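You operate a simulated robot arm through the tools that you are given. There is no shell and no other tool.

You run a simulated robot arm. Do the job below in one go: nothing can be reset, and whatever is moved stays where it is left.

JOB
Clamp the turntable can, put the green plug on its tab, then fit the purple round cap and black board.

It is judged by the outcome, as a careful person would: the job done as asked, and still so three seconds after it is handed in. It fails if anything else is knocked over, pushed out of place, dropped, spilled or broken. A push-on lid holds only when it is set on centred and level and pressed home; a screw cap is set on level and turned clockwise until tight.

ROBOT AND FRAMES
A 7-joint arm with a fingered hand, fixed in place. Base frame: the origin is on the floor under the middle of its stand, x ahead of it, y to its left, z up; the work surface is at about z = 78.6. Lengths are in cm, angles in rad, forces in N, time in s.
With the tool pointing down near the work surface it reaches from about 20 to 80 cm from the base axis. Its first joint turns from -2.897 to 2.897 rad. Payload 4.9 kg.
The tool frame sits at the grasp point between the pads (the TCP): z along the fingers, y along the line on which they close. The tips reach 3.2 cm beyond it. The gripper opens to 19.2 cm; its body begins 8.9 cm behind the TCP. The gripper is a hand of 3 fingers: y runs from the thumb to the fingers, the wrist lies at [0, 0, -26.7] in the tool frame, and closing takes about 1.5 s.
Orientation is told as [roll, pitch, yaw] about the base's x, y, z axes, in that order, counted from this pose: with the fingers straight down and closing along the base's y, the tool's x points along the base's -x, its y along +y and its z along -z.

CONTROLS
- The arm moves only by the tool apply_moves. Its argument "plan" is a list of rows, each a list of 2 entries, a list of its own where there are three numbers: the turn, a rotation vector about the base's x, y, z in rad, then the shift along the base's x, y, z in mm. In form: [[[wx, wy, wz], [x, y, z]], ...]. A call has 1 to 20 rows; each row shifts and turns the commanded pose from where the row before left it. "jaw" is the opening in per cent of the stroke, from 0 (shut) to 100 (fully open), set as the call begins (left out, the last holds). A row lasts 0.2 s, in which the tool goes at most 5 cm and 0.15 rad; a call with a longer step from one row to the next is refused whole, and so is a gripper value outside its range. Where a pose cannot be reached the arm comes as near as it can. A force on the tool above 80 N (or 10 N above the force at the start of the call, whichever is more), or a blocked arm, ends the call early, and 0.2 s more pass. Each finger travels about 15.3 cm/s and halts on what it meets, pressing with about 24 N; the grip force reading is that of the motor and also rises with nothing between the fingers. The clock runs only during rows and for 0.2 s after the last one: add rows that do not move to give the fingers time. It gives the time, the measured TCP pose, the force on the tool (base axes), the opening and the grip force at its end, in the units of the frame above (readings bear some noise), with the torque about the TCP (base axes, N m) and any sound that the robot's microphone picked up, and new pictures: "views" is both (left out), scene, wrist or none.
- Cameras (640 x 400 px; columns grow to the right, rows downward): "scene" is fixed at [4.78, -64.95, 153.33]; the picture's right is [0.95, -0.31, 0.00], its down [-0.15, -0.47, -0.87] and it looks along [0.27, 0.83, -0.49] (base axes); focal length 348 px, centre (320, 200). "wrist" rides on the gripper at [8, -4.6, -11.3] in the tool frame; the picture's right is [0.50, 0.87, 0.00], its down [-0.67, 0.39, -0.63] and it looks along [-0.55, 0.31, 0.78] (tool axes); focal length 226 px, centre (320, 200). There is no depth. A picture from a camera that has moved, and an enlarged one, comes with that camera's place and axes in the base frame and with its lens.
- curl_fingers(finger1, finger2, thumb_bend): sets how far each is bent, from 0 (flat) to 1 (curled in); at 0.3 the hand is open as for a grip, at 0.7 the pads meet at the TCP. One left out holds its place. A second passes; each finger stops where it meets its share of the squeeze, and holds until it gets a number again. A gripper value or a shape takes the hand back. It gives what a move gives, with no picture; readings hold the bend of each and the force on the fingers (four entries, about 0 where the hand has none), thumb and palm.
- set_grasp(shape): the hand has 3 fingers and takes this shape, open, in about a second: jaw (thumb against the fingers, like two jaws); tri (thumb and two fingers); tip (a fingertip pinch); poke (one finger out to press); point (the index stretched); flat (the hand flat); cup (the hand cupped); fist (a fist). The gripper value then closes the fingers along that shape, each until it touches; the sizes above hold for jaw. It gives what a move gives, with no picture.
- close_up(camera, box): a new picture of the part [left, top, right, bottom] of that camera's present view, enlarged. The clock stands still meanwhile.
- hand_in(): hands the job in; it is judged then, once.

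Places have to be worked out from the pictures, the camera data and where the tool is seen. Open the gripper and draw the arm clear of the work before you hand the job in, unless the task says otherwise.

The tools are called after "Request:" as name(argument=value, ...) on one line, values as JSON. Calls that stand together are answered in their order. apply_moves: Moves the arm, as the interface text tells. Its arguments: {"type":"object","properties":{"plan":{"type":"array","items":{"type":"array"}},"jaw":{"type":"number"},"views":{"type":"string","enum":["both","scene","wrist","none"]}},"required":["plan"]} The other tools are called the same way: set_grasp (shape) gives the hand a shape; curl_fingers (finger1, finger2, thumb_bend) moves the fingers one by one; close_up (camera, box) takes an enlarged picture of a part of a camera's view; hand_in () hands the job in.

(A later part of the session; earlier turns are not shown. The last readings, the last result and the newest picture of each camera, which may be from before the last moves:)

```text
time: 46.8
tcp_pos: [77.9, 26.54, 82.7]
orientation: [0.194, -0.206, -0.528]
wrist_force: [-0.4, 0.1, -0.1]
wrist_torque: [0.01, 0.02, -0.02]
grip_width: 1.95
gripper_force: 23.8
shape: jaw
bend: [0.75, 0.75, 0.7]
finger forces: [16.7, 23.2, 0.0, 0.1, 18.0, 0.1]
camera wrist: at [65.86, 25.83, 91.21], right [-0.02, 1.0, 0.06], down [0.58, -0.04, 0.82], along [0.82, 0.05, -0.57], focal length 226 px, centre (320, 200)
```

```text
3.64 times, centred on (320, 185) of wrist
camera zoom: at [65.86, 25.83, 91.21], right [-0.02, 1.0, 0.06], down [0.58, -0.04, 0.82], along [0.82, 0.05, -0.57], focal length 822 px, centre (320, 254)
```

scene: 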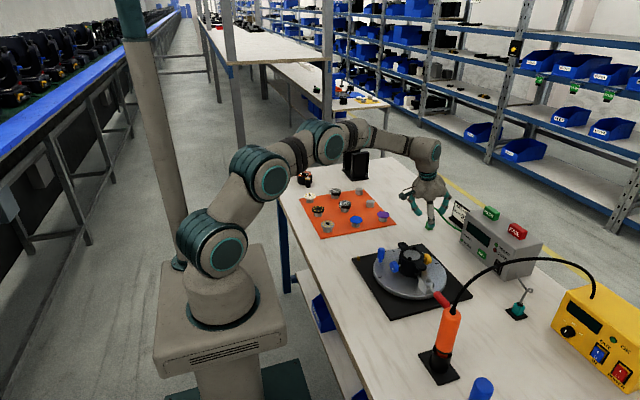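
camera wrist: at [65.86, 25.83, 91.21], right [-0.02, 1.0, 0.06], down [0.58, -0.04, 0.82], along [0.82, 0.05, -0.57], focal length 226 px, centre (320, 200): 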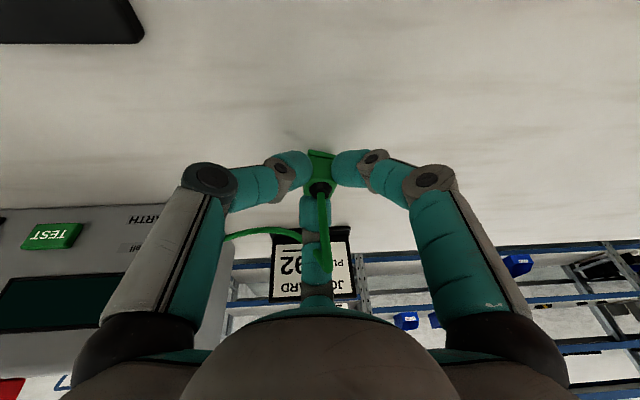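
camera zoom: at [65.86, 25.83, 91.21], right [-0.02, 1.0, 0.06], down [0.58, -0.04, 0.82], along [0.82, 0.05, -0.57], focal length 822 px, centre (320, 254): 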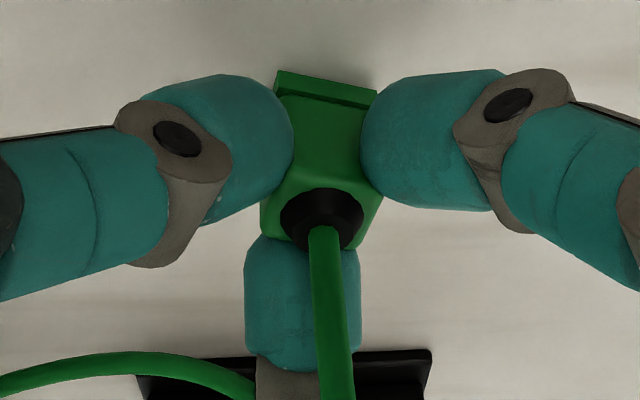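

The plug is gripped with about 17–23 N per finger, though it has twisted slightly. I'll lift it a few centimetres and examine its pose in the hand.

Request:
apply_moves(plan=[[[0, 0, 0], [0, 0, 8]], [[0, 0, 0], [0, 0, 15]], [[0, 0, 0], [0, 0, 25]], [[0, 0, 0], [-5, 0, 30]], [[0, 0, 0], [0, 0, 0]]], views="both")

Request:
close_up(camera="wrist", box=[270, 130, 380, 210])

Request:
close_up(camera="scene", box=[400, 170, 460, 215])

```text
time: 48.0
tcp_pos: [77.27, 26.52, 90.75]
orientation: [0.194, -0.206, -0.529]
wrist_force: [-0.1, 0.0, 0.8]
wrist_torque: [-0.01, 0.02, 0.01]
grip_width: 1.94
gripper_force: 23.9
shape: jaw
bend: [0.75, 0.75, 0.7]
finger forces: [16.5, 23.4, 0.0, 0.0, 18.0, 0.0]
camera wrist: at [65.36, 25.76, 99.09], right [-0.02, 1.0, 0.06], down [0.57, -0.04, 0.82], along [0.82, 0.05, -0.57], focal length 226 px, centre (320, 200)
```

scene: 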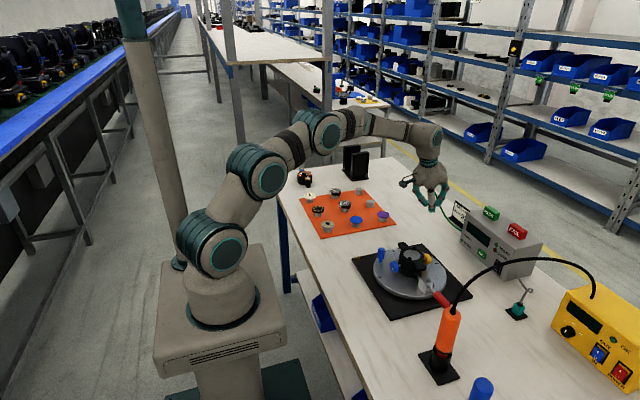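
wrist: 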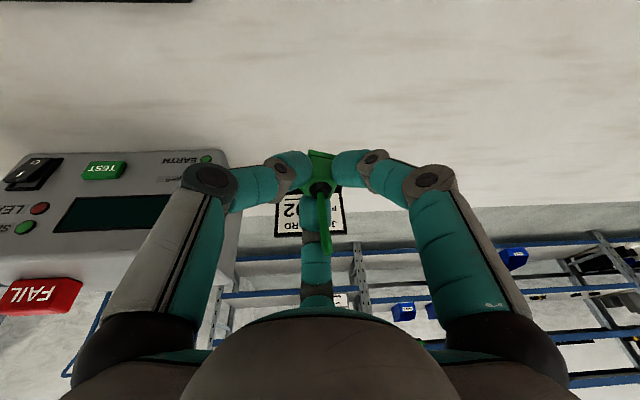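

```text
5.00 times, centred on (325, 170) of wrist
camera zoom: at [65.36, 25.76, 99.09], right [-0.02, 1.0, 0.06], down [0.57, -0.04, 0.82], along [0.82, 0.05, -0.57], focal length 1130 px, centre (295, 350)
```

zoom: 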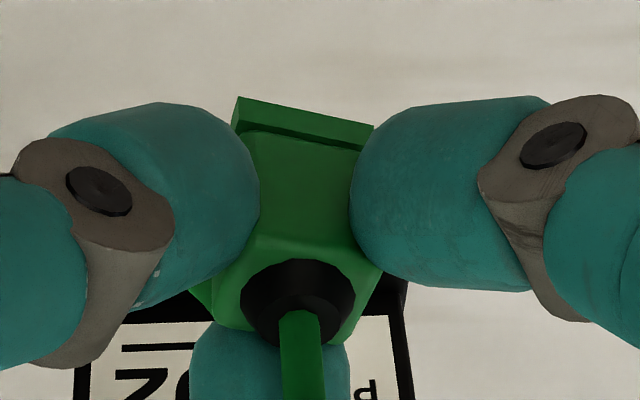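

```text
8.89 times, centred on (430, 192) of scene
camera zoom: at [4.78, -64.95, 153.33], right [0.95, -0.31, 0.0], down [-0.15, -0.47, -0.87], along [0.27, 0.83, -0.49], focal length 3098 px, centre (-658, 267)
```

zoom: 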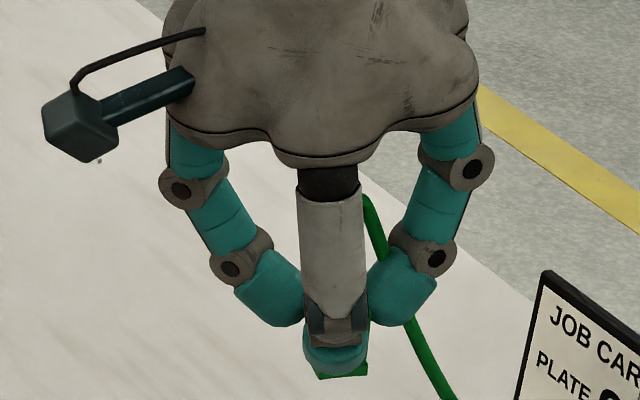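

The plug is held upright but yawed about -16°, which I'll undo with +0.28 rad of hand yaw. I carry it high over to the brass tab and stop above to look.

Request:
apply_moves(plan=[[[0, 0, 0], [0, 0, 26]], [[0, 0, 0], [-10, -3, 26]], [[0, 0, 0.035], [-29, -9, 0]], [[0, 0, 0.035], [-29, -9, 0]], [[0, 0, 0.035], [-29, -9, 0]], [[0, 0, 0.035], [-29, -9, 0]], [[0, 0, 0.035], [-29, -9, 0]], [[0, 0, 0.035], [-29, -9, 0]], [[0, 0, 0.035], [-29, -9, 0]], [[0, 0, 0.035], [-29, -9, 0]], [[0, 0, 0], [-29, -9, 0]], [[0, 0, 0], [-29, -9, 0]], [[0, 0, 0], [-29, -7, -20]], [[0, 0, 0], [0, 0, -20]], [[0, 0, 0], [0, 0, 0]]], views="both")

Request:
close_up(camera="wrist", box=[250, 90, 390, 190])

Request:
close_up(camera="scene", box=[330, 200, 410, 270])

```text
time: 51.2
tcp_pos: [44.64, 16.69, 92.15]
orientation: [0.194, -0.206, -0.248]
wrist_force: [-0.2, 0.4, -0.6]
wrist_torque: [-0.01, -0.01, 0.0]
grip_width: 1.84
gripper_force: 24.3
shape: jaw
bend: [0.76, 0.75, 0.68]
finger forces: [16.8, 20.9, 0.0, 0.1, 14.1, 0.0]
camera wrist: at [33.28, 12.63, 100.46], right [-0.3, 0.95, 0.06], down [0.56, 0.12, 0.82], along [0.77, 0.28, -0.57], focal length 226 px, centre (320, 200)
```

scene: 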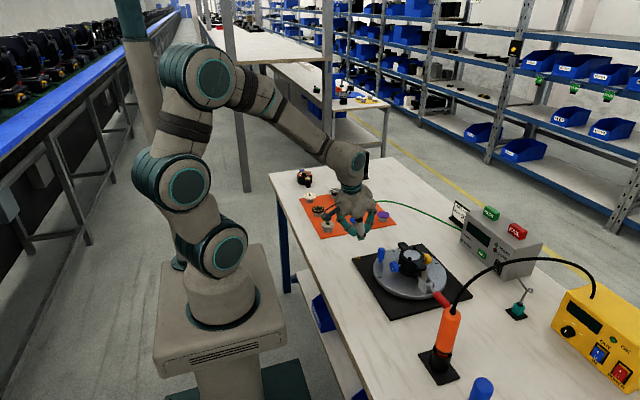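
wrist: 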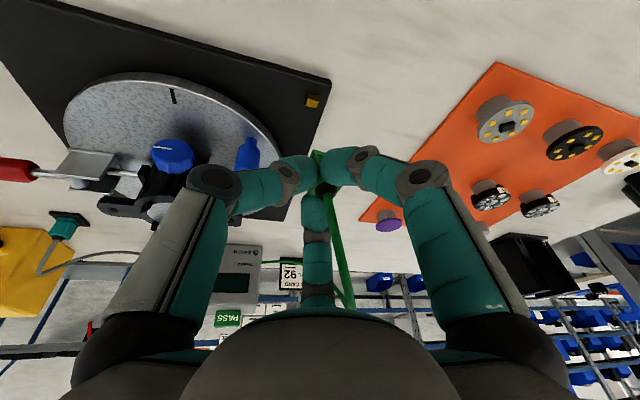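

```text
4.00 times, centred on (320, 140) of wrist
camera zoom: at [33.28, 12.63, 100.46], right [-0.3, 0.95, 0.06], down [0.56, 0.12, 0.82], along [0.77, 0.28, -0.57], focal length 904 px, centre (320, 440)
```

zoom: 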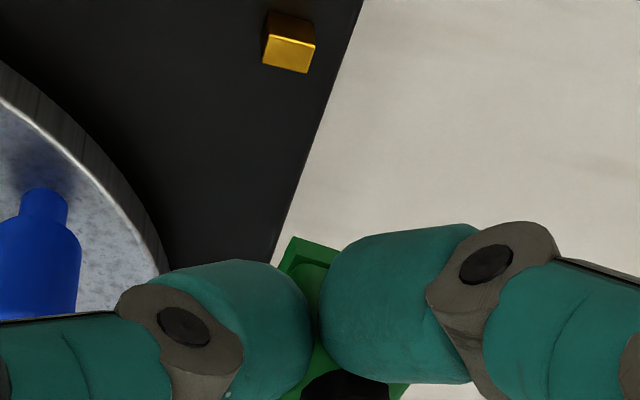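

```text
5.71 times, centred on (370, 235) of scene
camera zoom: at [4.78, -64.95, 153.33], right [0.95, -0.31, 0.0], down [-0.15, -0.47, -0.87], along [0.27, 0.83, -0.49], focal length 1991 px, centre (34, 0)
```

zoom: 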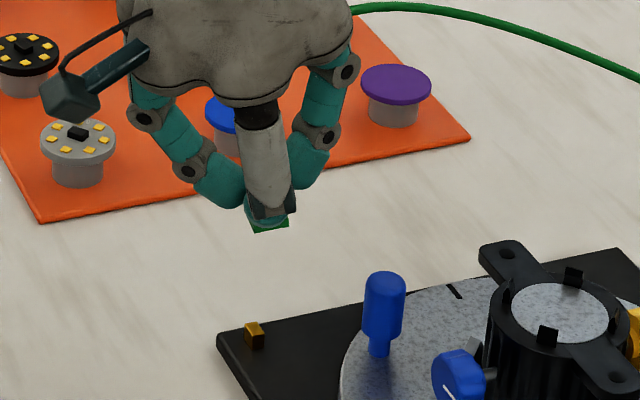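

The plug has slipped around a bit more in the grip under the cable's pull. I'll zoom in closely to measure its yaw relative to the tab.

Request:
close_up(camera="wrist", box=[295, 140, 345, 195])

Request:
close_up(camera="wrist", box=[290, 85, 335, 115])

Request:
close_up(camera="scene", box=[345, 215, 375, 265])

```text
7.27 times, centred on (320, 168) of wrist
camera zoom: at [33.28, 12.63, 100.46], right [-0.3, 0.95, 0.06], down [0.56, 0.12, 0.82], along [0.77, 0.28, -0.57], focal length 1644 px, centre (320, 436)
```

zoom: 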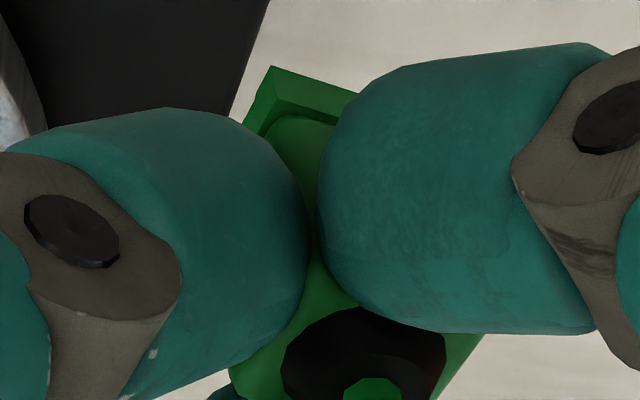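

```text
13.33 times, centred on (312, 100) of wrist
camera zoom: at [33.28, 12.63, 100.46], right [-0.3, 0.95, 0.06], down [0.56, 0.12, 0.82], along [0.77, 0.28, -0.57], focal length 3014 px, centre (420, 1533)
```

zoom: 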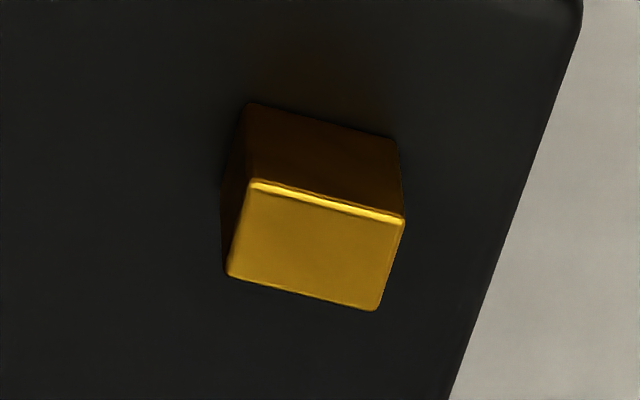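

```text
8.00 times, centred on (360, 240) of scene
camera zoom: at [4.78, -64.95, 153.33], right [0.95, -0.31, 0.0], down [-0.15, -0.47, -0.87], along [0.27, 0.83, -0.49], focal length 2788 px, centre (0, -120)
```

zoom: 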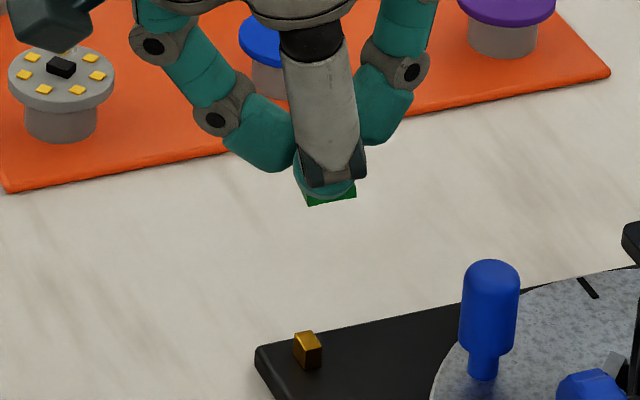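

From the zooms the plug's yaw is now only about -5° and its base centre is near (45.1, 17.35), while the tab's is near (45.1, 16.95, top 80.4). I shift -y 4 mm, yaw +5° and lower to just above the tab.

Request:
apply_moves(plan=[[[0, 0, 0.087], [0.4, -4.4, -18]], [[0, 0, 0], [0, 0, -25]], [[0, 0, 0], [0, 0, -20]], [[0, 0, 0], [0, 0, 0]]], views="both")

Request:
close_up(camera="wrist", box=[280, 120, 360, 180])

Request:
close_up(camera="scene", box=[340, 225, 390, 275])

```text
time: 52.2
tcp_pos: [44.59, 16.35, 85.78]
orientation: [0.194, -0.206, -0.16]
wrist_force: [-0.1, 0.0, 0.2]
wrist_torque: [-0.05, 0.03, 0.02]
grip_width: 1.85
gripper_force: 24.1
shape: jaw
bend: [0.76, 0.75, 0.68]
finger forces: [16.9, 20.8, 0.0, 0.0, 14.0, 0.1]
camera wrist: at [33.78, 11.26, 94.1], right [-0.38, 0.92, 0.06], down [0.55, 0.17, 0.82], along [0.74, 0.34, -0.57], focal length 226 px, centre (320, 200)
```

scene: 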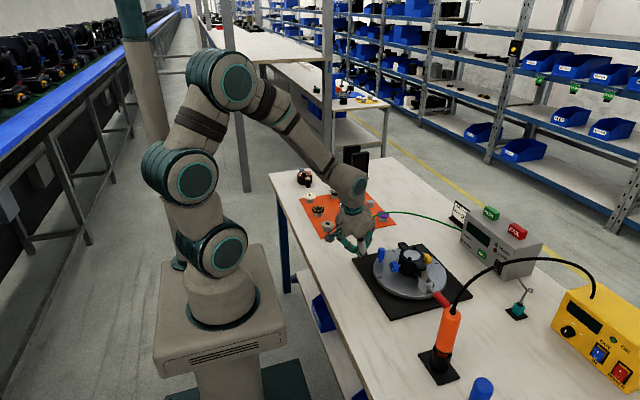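
wrist: 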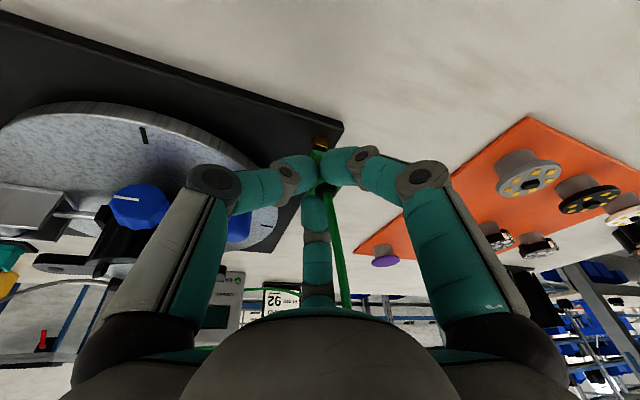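

```text
6.67 times, centred on (320, 150) of wrist
camera zoom: at [33.78, 11.26, 94.1], right [-0.38, 0.92, 0.06], down [0.55, 0.17, 0.82], along [0.74, 0.34, -0.57], focal length 1507 px, centre (320, 533)
```

zoom: 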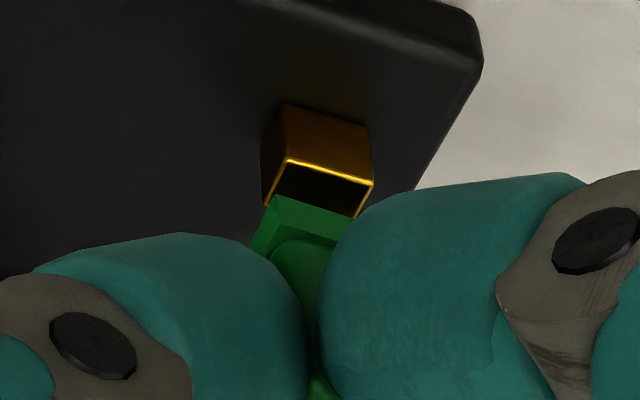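

```text
8.00 times, centred on (365, 250) of scene
camera zoom: at [4.78, -64.95, 153.33], right [0.95, -0.31, 0.0], down [-0.15, -0.47, -0.87], along [0.27, 0.83, -0.49], focal length 2788 px, centre (-40, -200)
```

zoom: 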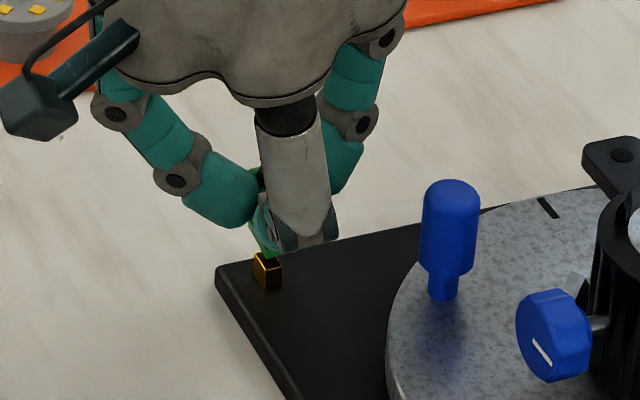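

The plug's base corner sits just above the tab, and I estimate the remaining offset at under 2 mm. I lower slowly in 2 mm steps and watch the force.

Request:
apply_moves(plan=[[[0, 0, 0], [-1, -1, -3]], [[0, 0, 0], [0, 0, -3]], [[0, 0, 0], [0, 0, -3]], [[0, 0, 0], [0, 0, -2]]], views="wrist")

Request:
close_up(camera="wrist", box=[280, 120, 360, 180])

Request:
close_up(camera="scene", box=[345, 235, 385, 275])

```text
time: 53.2
tcp_pos: [44.69, 16.13, 84.98]
orientation: [0.198, -0.209, -0.162]
wrist_force: [-3.6, -4.3, 20.0]
wrist_torque: [0.08, 0.12, 0.05]
grip_width: 1.93
gripper_force: 24.2
shape: jaw
bend: [0.76, 0.75, 0.67]
finger forces: [21.8, 23.4, 0.0, 0.0, 19.7, 0.0]
camera wrist: at [33.72, 11.19, 93.17], right [-0.38, 0.92, 0.06], down [0.55, 0.17, 0.82], along [0.75, 0.35, -0.57], focal length 226 px, centre (320, 200)
```

wrist: 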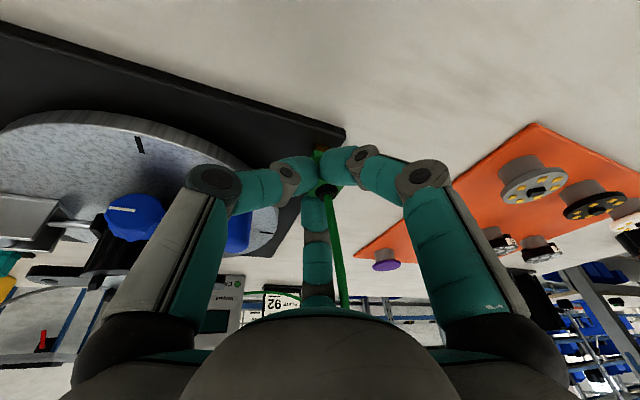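

```text
6.67 times, centred on (320, 150) of wrist
camera zoom: at [33.72, 11.19, 93.17], right [-0.38, 0.92, 0.06], down [0.55, 0.17, 0.82], along [0.75, 0.35, -0.57], focal length 1507 px, centre (320, 533)
```

zoom: 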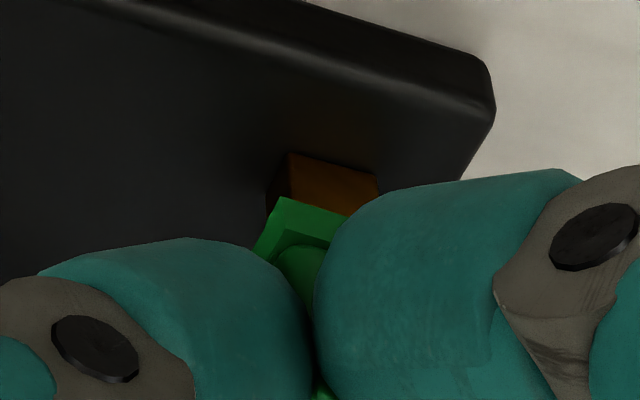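

```text
10.00 times, centred on (365, 255) of scene
camera zoom: at [4.78, -64.95, 153.33], right [0.95, -0.31, 0.0], down [-0.15, -0.47, -0.87], along [0.27, 0.83, -0.49], focal length 3485 px, centre (-130, -350)
```

zoom: 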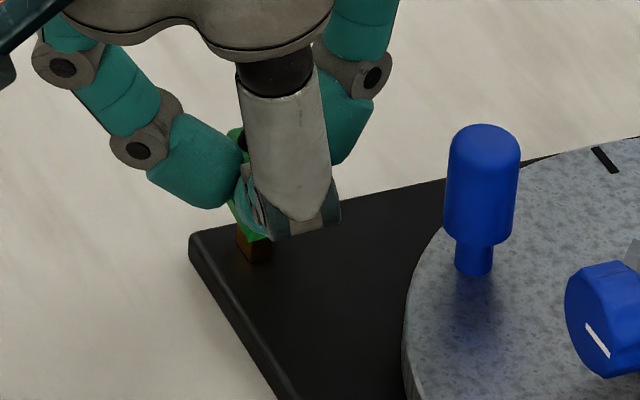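

The plug touched the tab's top at 20 N, which gives me its true base height; recomputing, it sits about 4 mm too far in +x and 3 mm in +y. I lift 5 mm, shift, and check again.

Request:
apply_moves(plan=[[[0, 0, 0], [0, 0, 6]], [[0, 0, 0], [-4.3, -3.0, 0]], [[0, 0, 0], [0, 0, 0]]], views="wrist")

Request:
close_up(camera="wrist", box=[290, 125, 350, 170])

```text
time: 54.0
tcp_pos: [44.06, 15.82, 85.07]
orientation: [0.192, -0.206, -0.163]
wrist_force: [0.2, 0.6, -0.5]
wrist_torque: [0.01, 0.0, -0.02]
grip_width: 1.89
gripper_force: 23.6
shape: jaw
bend: [0.76, 0.75, 0.67]
finger forces: [17.2, 20.9, 0.1, 0.0, 14.2, 0.0]
camera wrist: at [33.05, 10.84, 93.57], right [-0.38, 0.92, 0.06], down [0.55, 0.17, 0.82], along [0.74, 0.34, -0.57], focal length 226 px, centre (320, 200)
```

wrist: 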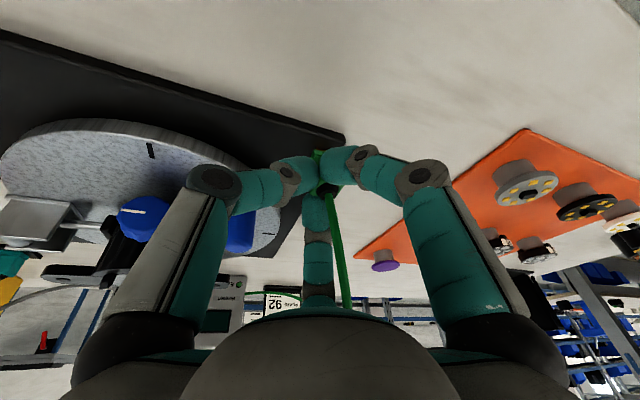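

```text
8.89 times, centred on (320, 148) of wrist
camera zoom: at [33.05, 10.84, 93.57], right [-0.38, 0.92, 0.06], down [0.55, 0.17, 0.82], along [0.74, 0.34, -0.57], focal length 2009 px, centre (320, 667)
```

zoom: 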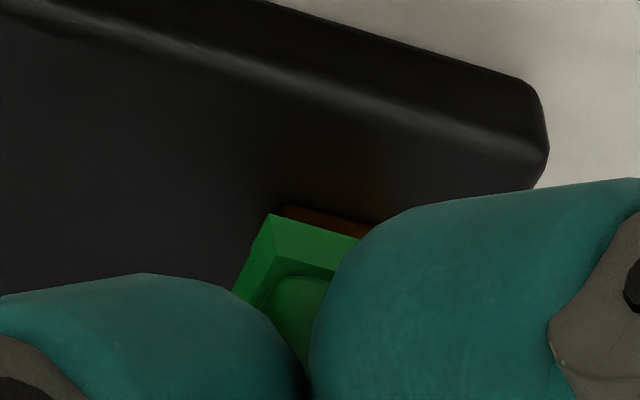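

Now the plug seems about 1.5–2 mm too far in -x relative to the tab. I nudge +1.5 mm and lower gently again.

Request:
apply_moves(plan=[[[0, 0, 0], [1.5, -0.5, 0]], [[0, 0, 0], [0, 0, -3]], [[0, 0, 0], [0, 0, -3]], [[0, 0, 0], [0, 0, -2]]], views="none")

Request:
close_up(camera="wrist", box=[290, 125, 350, 170])

Request:
close_up(camera="scene", box=[345, 235, 385, 275])

```text
time: 55.0
tcp_pos: [44.32, 15.73, 84.43]
orientation: [0.194, -0.206, -0.159]
wrist_force: [0.5, -0.4, 0.8]
wrist_torque: [0.0, -0.05, -0.01]
grip_width: 1.9
gripper_force: 24.0
shape: jaw
bend: [0.76, 0.75, 0.67]
finger forces: [17.1, 21.2, 0.1, 0.0, 14.1, 0.0]
```

```text
8.89 times, centred on (320, 148) of wrist
camera zoom: at [33.28, 10.73, 92.76], right [-0.38, 0.92, 0.06], down [0.55, 0.17, 0.82], along [0.74, 0.34, -0.57], focal length 2009 px, centre (320, 667)
```

zoom: 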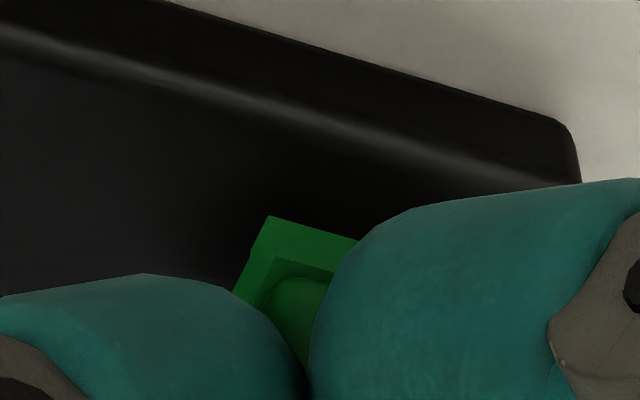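

```text
10.00 times, centred on (365, 255) of scene
camera zoom: at [4.78, -64.95, 153.33], right [0.95, -0.31, 0.0], down [-0.15, -0.47, -0.87], along [0.27, 0.83, -0.49], focal length 3485 px, centre (-130, -350)
```

zoom: 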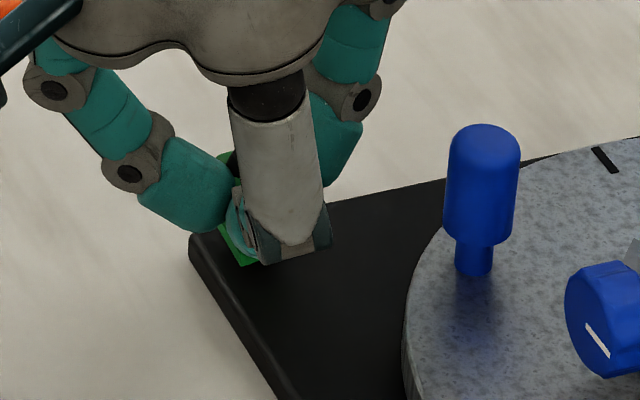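

No force and the plug is now half a centimetre below the tab's top, so the tab has entered the plug. I keep lowering until it bottoms out.

Request:
apply_moves(plan=[[[0, 0, 0], [0, 0, -2]], [[0, 0, 0], [0, 0, -2]], [[0, 0, 0], [0, 0, -2]]], views="none")

Request:
close_up(camera="wrist", box=[290, 125, 350, 170])

```text
time: 55.8
tcp_pos: [44.4, 15.83, 84.16]
orientation: [0.199, -0.212, -0.163]
wrist_force: [0.6, -14.5, 35.1]
wrist_torque: [-0.14, 0.01, 0.01]
grip_width: 2.03
gripper_force: 24.1
shape: jaw
bend: [0.76, 0.75, 0.66]
finger forces: [23.4, 25.2, 0.1, 0.0, 28.8, 0.0]
```

```text
8.89 times, centred on (320, 148) of wrist
camera zoom: at [33.42, 10.75, 92.4], right [-0.38, 0.92, 0.06], down [0.54, 0.17, 0.82], along [0.75, 0.35, -0.57], focal length 2009 px, centre (320, 667)
```

zoom: 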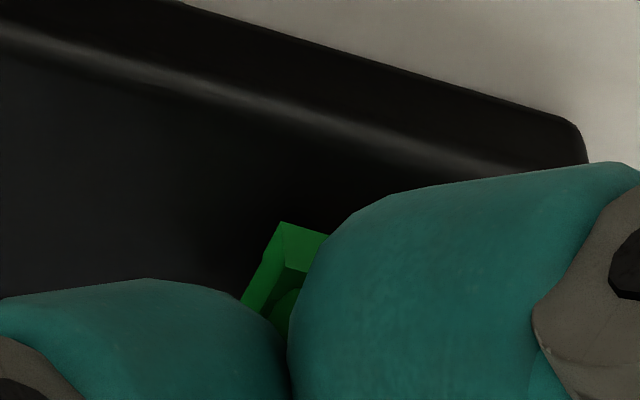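

It met firm resistance at about the plate level. I release the plug, back off straight up, and look at how it sits.

Request:
apply_moves(jaw=40, plan=[[[0, 0, 0], [0, 0, 0]], [[0, 0, 0], [0, 0, 0]], [[0, 0, 0], [0, 0, 0]], [[0, 0, 0], [0, 0, 0]]], views="wrist")

Request:
close_up(camera="wrist", box=[270, 110, 370, 210])

Request:
close_up(camera="scene", box=[345, 235, 385, 275])

```text
time: 56.8
tcp_pos: [44.15, 15.7, 83.79]
orientation: [0.195, -0.206, -0.162]
wrist_force: [0.4, -0.3, 0.5]
wrist_torque: [-0.04, -0.02, 0.01]
grip_width: 7.66
gripper_force: 0.1
shape: jaw
bend: [0.42, 0.42, 0.7]
finger forces: [0.0, 0.0, 0.0, 0.0, 0.1, 0.0]
camera wrist: at [33.2, 10.71, 92.17], right [-0.38, 0.92, 0.06], down [0.55, 0.17, 0.82], along [0.74, 0.34, -0.57], focal length 226 px, centre (320, 200)
```

wrist: 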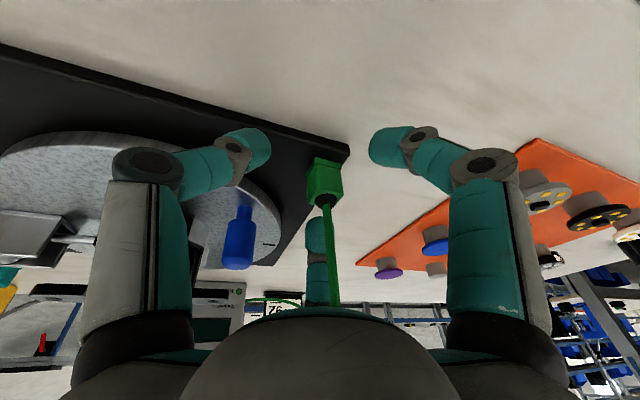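

```text
4.00 times, centred on (320, 160) of wrist
camera zoom: at [33.2, 10.71, 92.17], right [-0.38, 0.92, 0.06], down [0.55, 0.17, 0.82], along [0.74, 0.34, -0.57], focal length 904 px, centre (320, 360)
```

zoom: 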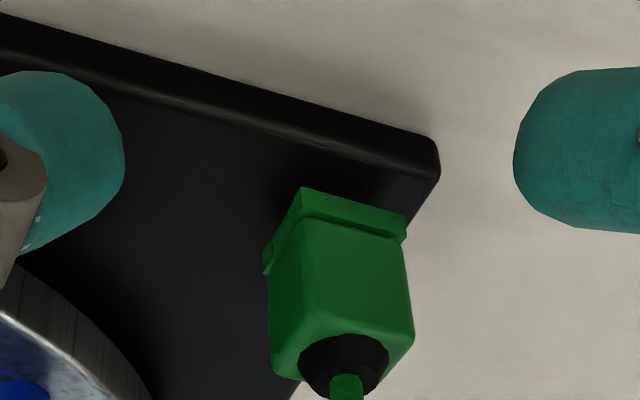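

```text
10.00 times, centred on (365, 255) of scene
camera zoom: at [4.78, -64.95, 153.33], right [0.95, -0.31, 0.0], down [-0.15, -0.47, -0.87], along [0.27, 0.83, -0.49], focal length 3485 px, centre (-130, -350)
```

zoom: 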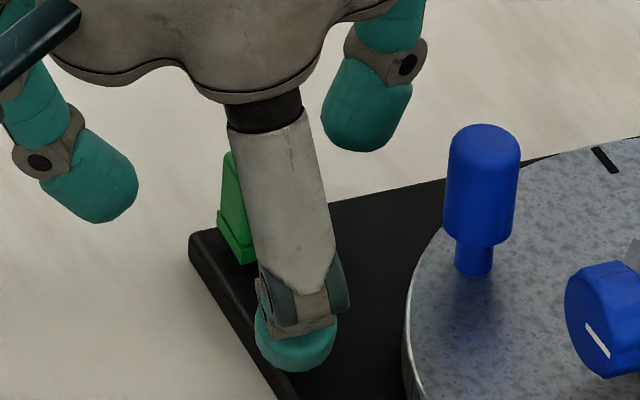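

The plug now stands upright on the plate over the tab. I raise the hand clear and look again.

Request:
apply_moves(plan=[[[0, 0, 0], [0, 0, 25]], [[0, 0, 0], [0, 0, 35]], [[0, 0, 0], [-20, 0, 40]], [[0, 0, 0], [-20, 0, 30]], [[0, 0, 0], [0, 0, 0]]], views="both")

Request:
close_up(camera="wrist", box=[270, 110, 390, 210])

Request:
close_up(camera="scene", box=[340, 220, 390, 275])

Request:
close_up(camera="scene", box=[460, 200, 540, 270])

```text
time: 58.0
tcp_pos: [40.13, 15.68, 96.8]
orientation: [0.194, -0.205, -0.161]
wrist_force: [0.2, -0.4, 0.6]
wrist_torque: [-0.02, 0.01, -0.02]
grip_width: 7.67
gripper_force: 0.1
shape: jaw
bend: [0.42, 0.42, 0.7]
finger forces: [0.0, 0.0, 0.0, 0.1, 0.0, 0.0]
camera wrist: at [29.25, 10.65, 105.11], right [-0.38, 0.92, 0.06], down [0.55, 0.17, 0.82], along [0.74, 0.34, -0.57], focal length 226 px, centre (320, 200)
```

scene: 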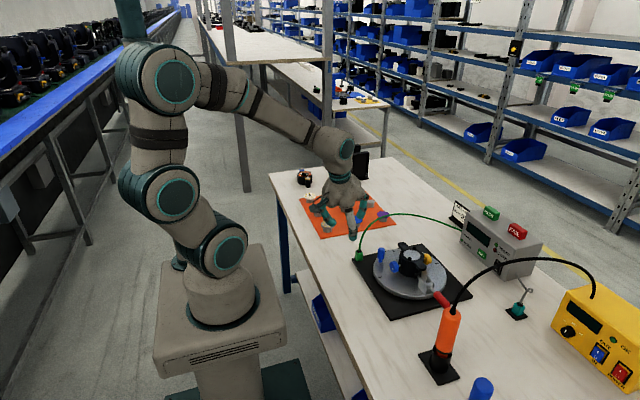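
wrist: 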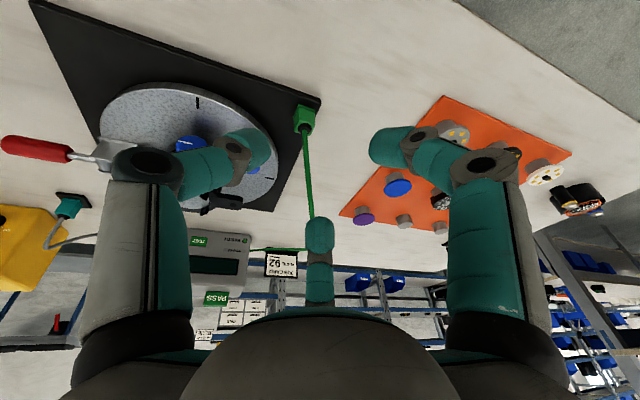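

```text
4.00 times, centred on (330, 160) of wrist
camera zoom: at [29.25, 10.65, 105.11], right [-0.38, 0.92, 0.06], down [0.55, 0.17, 0.82], along [0.74, 0.34, -0.57], focal length 904 px, centre (280, 360)
```

zoom: 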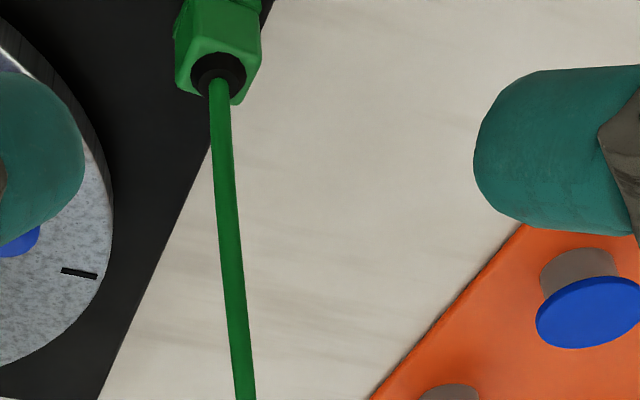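

```text
7.27 times, centred on (365, 248) of scene
camera zoom: at [4.78, -64.95, 153.33], right [0.95, -0.31, 0.0], down [-0.15, -0.47, -0.87], along [0.27, 0.83, -0.49], focal length 2534 px, centre (-7, -146)
```

zoom: 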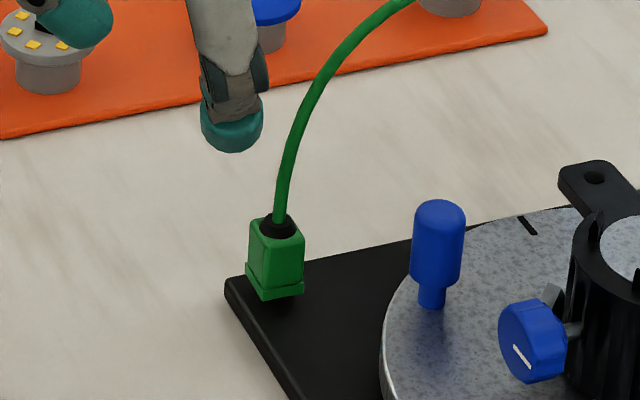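

```text
5.71 times, centred on (500, 235) of scene
camera zoom: at [4.78, -64.95, 153.33], right [0.95, -0.31, 0.0], down [-0.15, -0.47, -0.87], along [0.27, 0.83, -0.49], focal length 1991 px, centre (-709, 0)
```

zoom: 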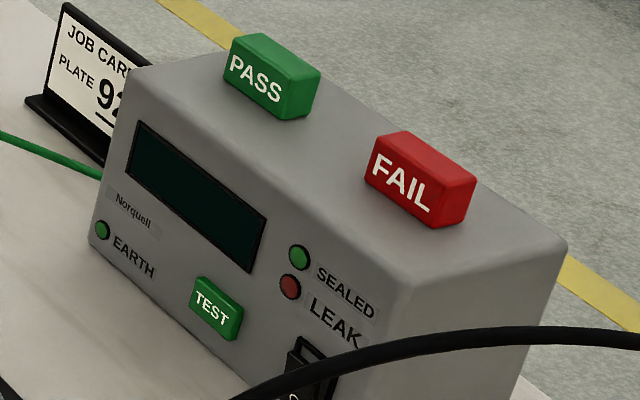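

The plug sits flush and upright on the tab, with its cable arching back to the tester around y≈17. Next the purple cap: I straighten the hand, go round the cable's free side, and look at the cap closely.

Request:
apply_moves(plan=[[[-0.0896, 0.1075, 0], [-15, 5, 35]], [[-0.0896, 0.1075, 0], [-15, 10, 35]], [[0, 0, -0.12], [-10, 40, 0]], [[0, 0, -0.12], [0, 45, 0]], [[0, 0, -0.12], [0, 45, 0]], [[0, 0, 0], [20, 40, 0]], [[0, 0, 0], [40, 27, 0]], [[0, 0, 0], [40, 0, -15]], [[0, 0, 0], [40, 0, -20]], [[0, 0, 0], [40, 0, -25]], [[0, 0, 0], [4, 0, -40]], [[0, 0, 0], [0, 0, 0]]], views="wrist")

Request:
close_up(camera="wrist", box=[260, 110, 380, 200])

```text
time: 60.6
tcp_pos: [54.81, 37.11, 93.61]
orientation: [-0.015, -0.019, -0.496]
wrist_force: [0.1, 0.7, 0.0]
wrist_torque: [-0.01, -0.04, 0.02]
grip_width: 7.67
gripper_force: 0.2
shape: jaw
bend: [0.42, 0.42, 0.7]
finger forces: [0.0, 0.0, 0.1, 0.0, 0.0, 0.0]
camera wrist: at [45.37, 37.21, 104.8], right [-0.03, 1.0, -0.02], down [0.77, 0.04, 0.64], along [0.64, 0.0, -0.77], focal length 226 px, centre (320, 200)
```

wrist: 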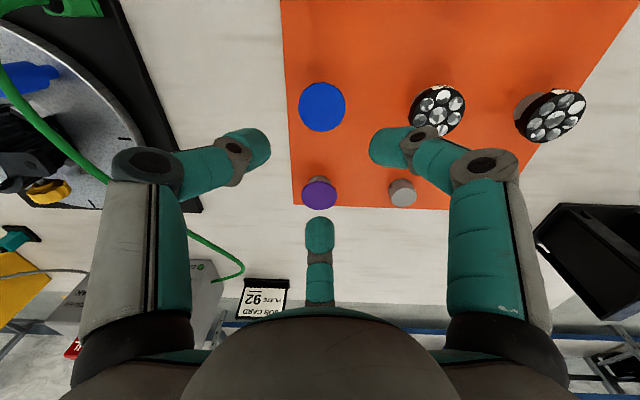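

```text
4.44 times, centred on (320, 155) of wrist
camera zoom: at [45.37, 37.21, 104.8], right [-0.03, 1.0, -0.02], down [0.77, 0.04, 0.64], along [0.64, 0.0, -0.77], focal length 1005 px, centre (320, 400)
```

zoom: 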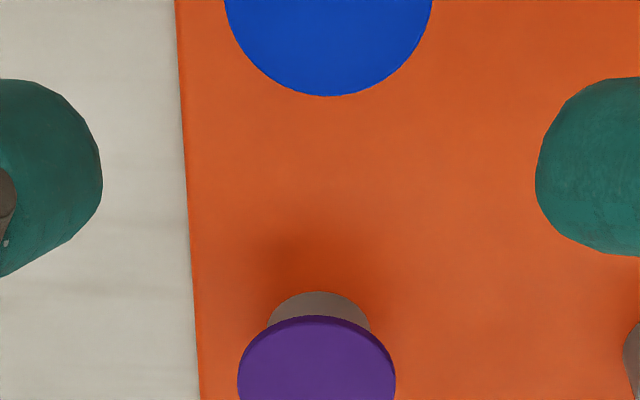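

The cap is around (63.7, 37.0). I remove the small residual tilt and move above the cap for a closer look.

Request:
apply_moves(plan=[[[0.0222, 0.0096, -0.0276], [29, 0, 10]], [[0, 0, 0], [29, 0, 0]], [[0, 0, 0], [30, 0, -20]], [[0, 0, 0], [0, 0, -20]], [[0, 0, 0], [0, 0, 0]]], views="wrist")

Request:
close_up(camera="wrist", box=[260, 110, 380, 200])

Request:
close_up(camera="scene", box=[360, 195, 410, 235])

```text
time: 61.8
tcp_pos: [63.49, 36.9, 90.53]
orientation: [-0.003, 0.0, -0.525]
wrist_force: [0.5, 0.0, -0.4]
wrist_torque: [-0.02, 0.0, 0.0]
grip_width: 7.67
gripper_force: 0.0
shape: jaw
bend: [0.42, 0.42, 0.7]
finger forces: [0.0, 0.0, 0.0, 0.1, 0.0, 0.0]
camera wrist: at [54.15, 37.03, 101.74], right [0.0, 1.0, 0.0], down [0.78, 0.0, 0.63], along [0.63, 0.0, -0.78], focal length 226 px, centre (320, 200)
```

wrist: 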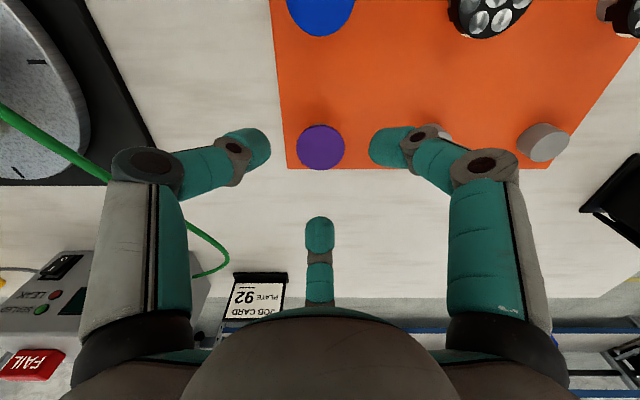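

```text
4.44 times, centred on (320, 155) of wrist
camera zoom: at [54.15, 37.03, 101.74], right [0.0, 1.0, 0.0], down [0.78, 0.0, 0.63], along [0.63, 0.0, -0.78], focal length 1005 px, centre (320, 400)
```

zoom: 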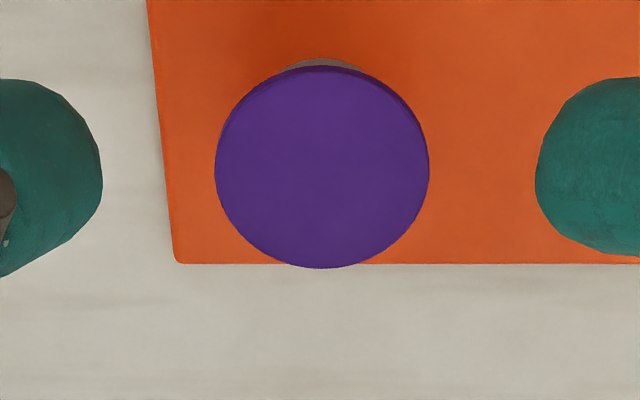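

```text
10.00 times, centred on (385, 215) of scene
camera zoom: at [4.78, -64.95, 153.33], right [0.95, -0.31, 0.0], down [-0.15, -0.47, -0.87], along [0.27, 0.83, -0.49], focal length 3485 px, centre (-330, 50)
```

zoom: 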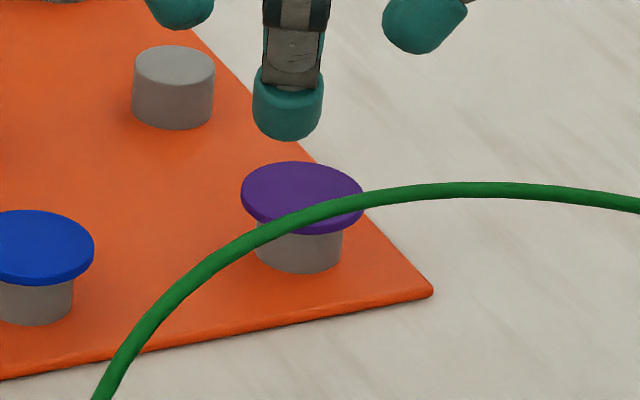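

The cap is about 4.8 cm across and 0.4 cm thick, its stand about 2 cm tall, and its centre lies about 8.5 mm further in +x than the tool axis. I shift over it and lower toward gripping height.

Request:
apply_moves(plan=[[[0, 0, 0], [8.5, 1, -20]], [[0, 0, 0], [0, 0, -22]], [[0, 0, 0], [0, 0, -20]], [[0, 0, 0], [0, 0, 0]]], views="both")

Request:
close_up(camera="wrist", box=[240, 120, 400, 240])

Request:
close_up(camera="scene", box=[350, 190, 420, 240])

```text
time: 62.8
tcp_pos: [64.21, 36.96, 84.41]
orientation: [-0.003, -0.001, -0.524]
wrist_force: [-0.7, -0.8, 0.7]
wrist_torque: [-0.02, -0.01, 0.01]
grip_width: 7.68
gripper_force: 0.0
shape: jaw
bend: [0.42, 0.42, 0.7]
finger forces: [0.0, 0.0, 0.0, 0.1, 0.0, 0.0]
camera wrist: at [54.96, 37.05, 95.72], right [0.0, 1.0, 0.0], down [0.78, 0.0, 0.63], along [0.63, 0.0, -0.78], focal length 226 px, centre (320, 200)
```

scene: 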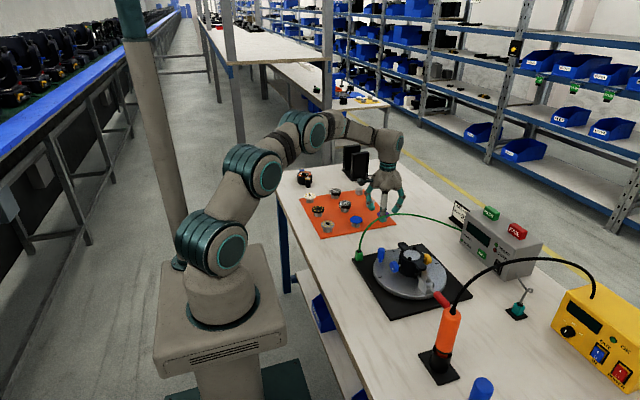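
wrist: 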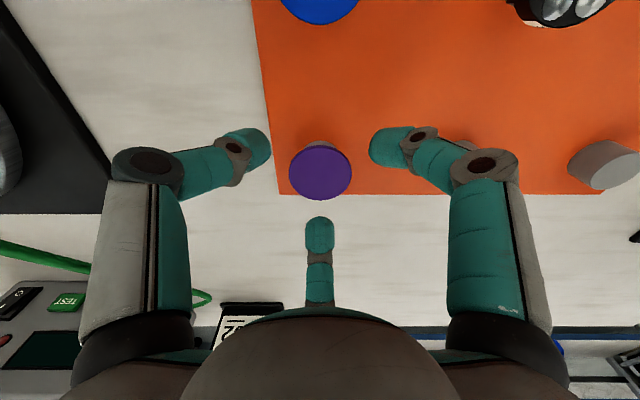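

```text
3.33 times, centred on (320, 180) of wrist
camera zoom: at [54.96, 37.05, 95.72], right [0.0, 1.0, 0.0], down [0.78, 0.0, 0.63], along [0.63, 0.0, -0.78], focal length 754 px, centre (320, 267)
```

zoom: 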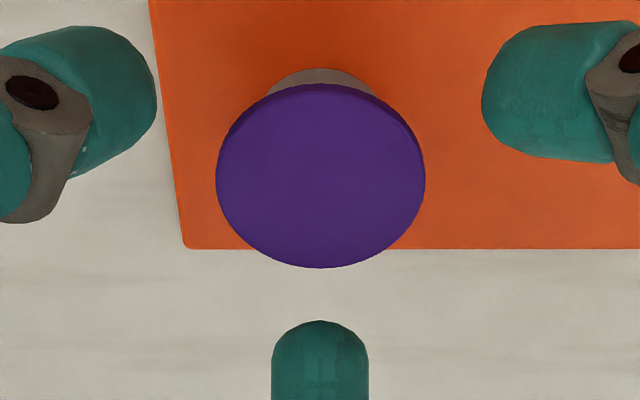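

```text
8.00 times, centred on (385, 215) of scene
camera zoom: at [4.78, -64.95, 153.33], right [0.95, -0.31, 0.0], down [-0.15, -0.47, -0.87], along [0.27, 0.83, -0.49], focal length 2788 px, centre (-200, 80)
```

zoom: 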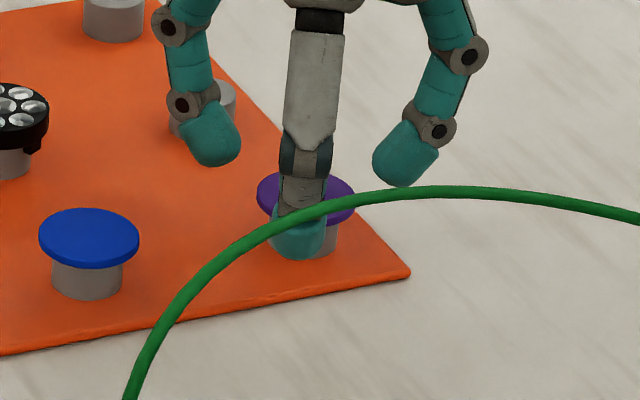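

The cap is centred on the tool axis to within a fraction of a millimetre. I lower about 8 mm more, so the fingertips straddle its edge, and close.

Request:
apply_moves(plan=[[[0, 0, 0], [0, 0, -8.5]], [[0, 0, 0], [0, 0, 0]]], views="none")

Request:
apply_moves(jaw=0, plan=[[[0, 0, 0], [0, 0, 0]], [[0, 0, 0], [0, 0, 0]], [[0, 0, 0], [0, 0, 0]], [[0, 0, 0], [0, 0, 0]], [[0, 0, 0], [0, 0, 0]], [[0, 0, 0], [0, 0, 0]]], views="wrist")

Request:
close_up(camera="wrist", box=[240, 120, 400, 240])

Request:
close_up(camera="scene", box=[350, 190, 420, 240])

```text
time: 63.4
tcp_pos: [64.31, 36.92, 83.65]
orientation: [-0.002, 0.001, -0.524]
wrist_force: [-0.4, -0.1, 0.7]
wrist_torque: [0.02, 0.01, 0.02]
grip_width: 7.68
gripper_force: 0.1
shape: jaw
bend: [0.42, 0.42, 0.7]
finger forces: [0.1, 0.0, 0.1, 0.1, 0.0, 0.0]
```

```text
time: 64.8
tcp_pos: [64.29, 37.03, 83.46]
orientation: [-0.002, -0.001, -0.526]
wrist_force: [-0.3, 0.0, 0.0]
wrist_torque: [0.0, 0.0, 0.03]
grip_width: 4.11
gripper_force: 23.2
shape: jaw
bend: [0.78, 0.77, 0.7]
finger forces: [21.5, 21.5, 0.0, 0.0, 21.2, 0.0]
camera wrist: at [55.08, 37.01, 94.84], right [0.0, 1.0, 0.0], down [0.78, 0.0, 0.63], along [0.63, 0.0, -0.78], focal length 226 px, centre (320, 200)
```

wrist: 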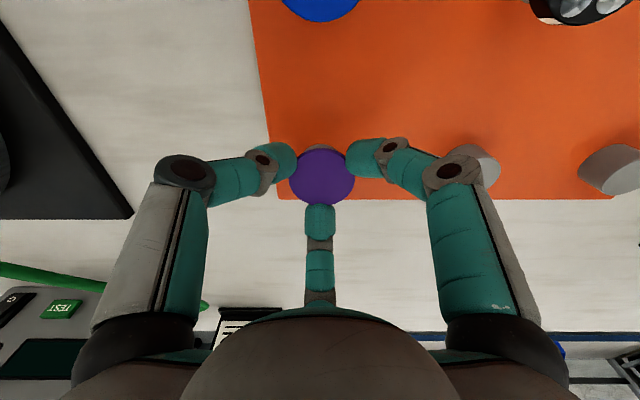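

```text
3.33 times, centred on (320, 180) of wrist
camera zoom: at [55.08, 37.01, 94.84], right [0.0, 1.0, 0.0], down [0.78, 0.0, 0.63], along [0.63, 0.0, -0.78], focal length 754 px, centre (320, 267)
```

zoom: 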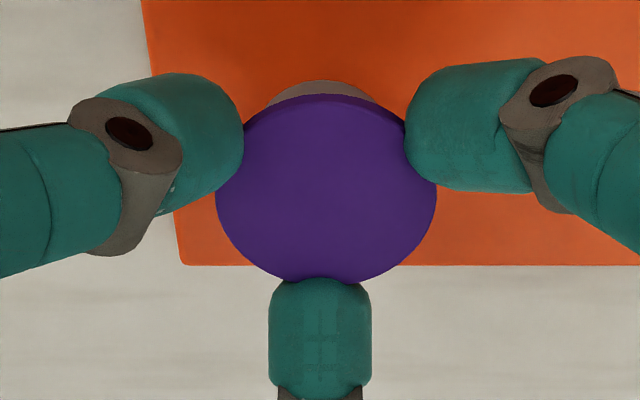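

```text
8.00 times, centred on (385, 215) of scene
camera zoom: at [4.78, -64.95, 153.33], right [0.95, -0.31, 0.0], down [-0.15, -0.47, -0.87], along [0.27, 0.83, -0.49], focal length 2788 px, centre (-200, 80)
```

zoom: 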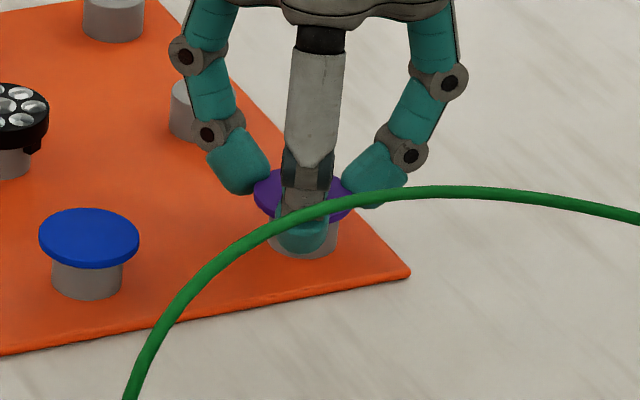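

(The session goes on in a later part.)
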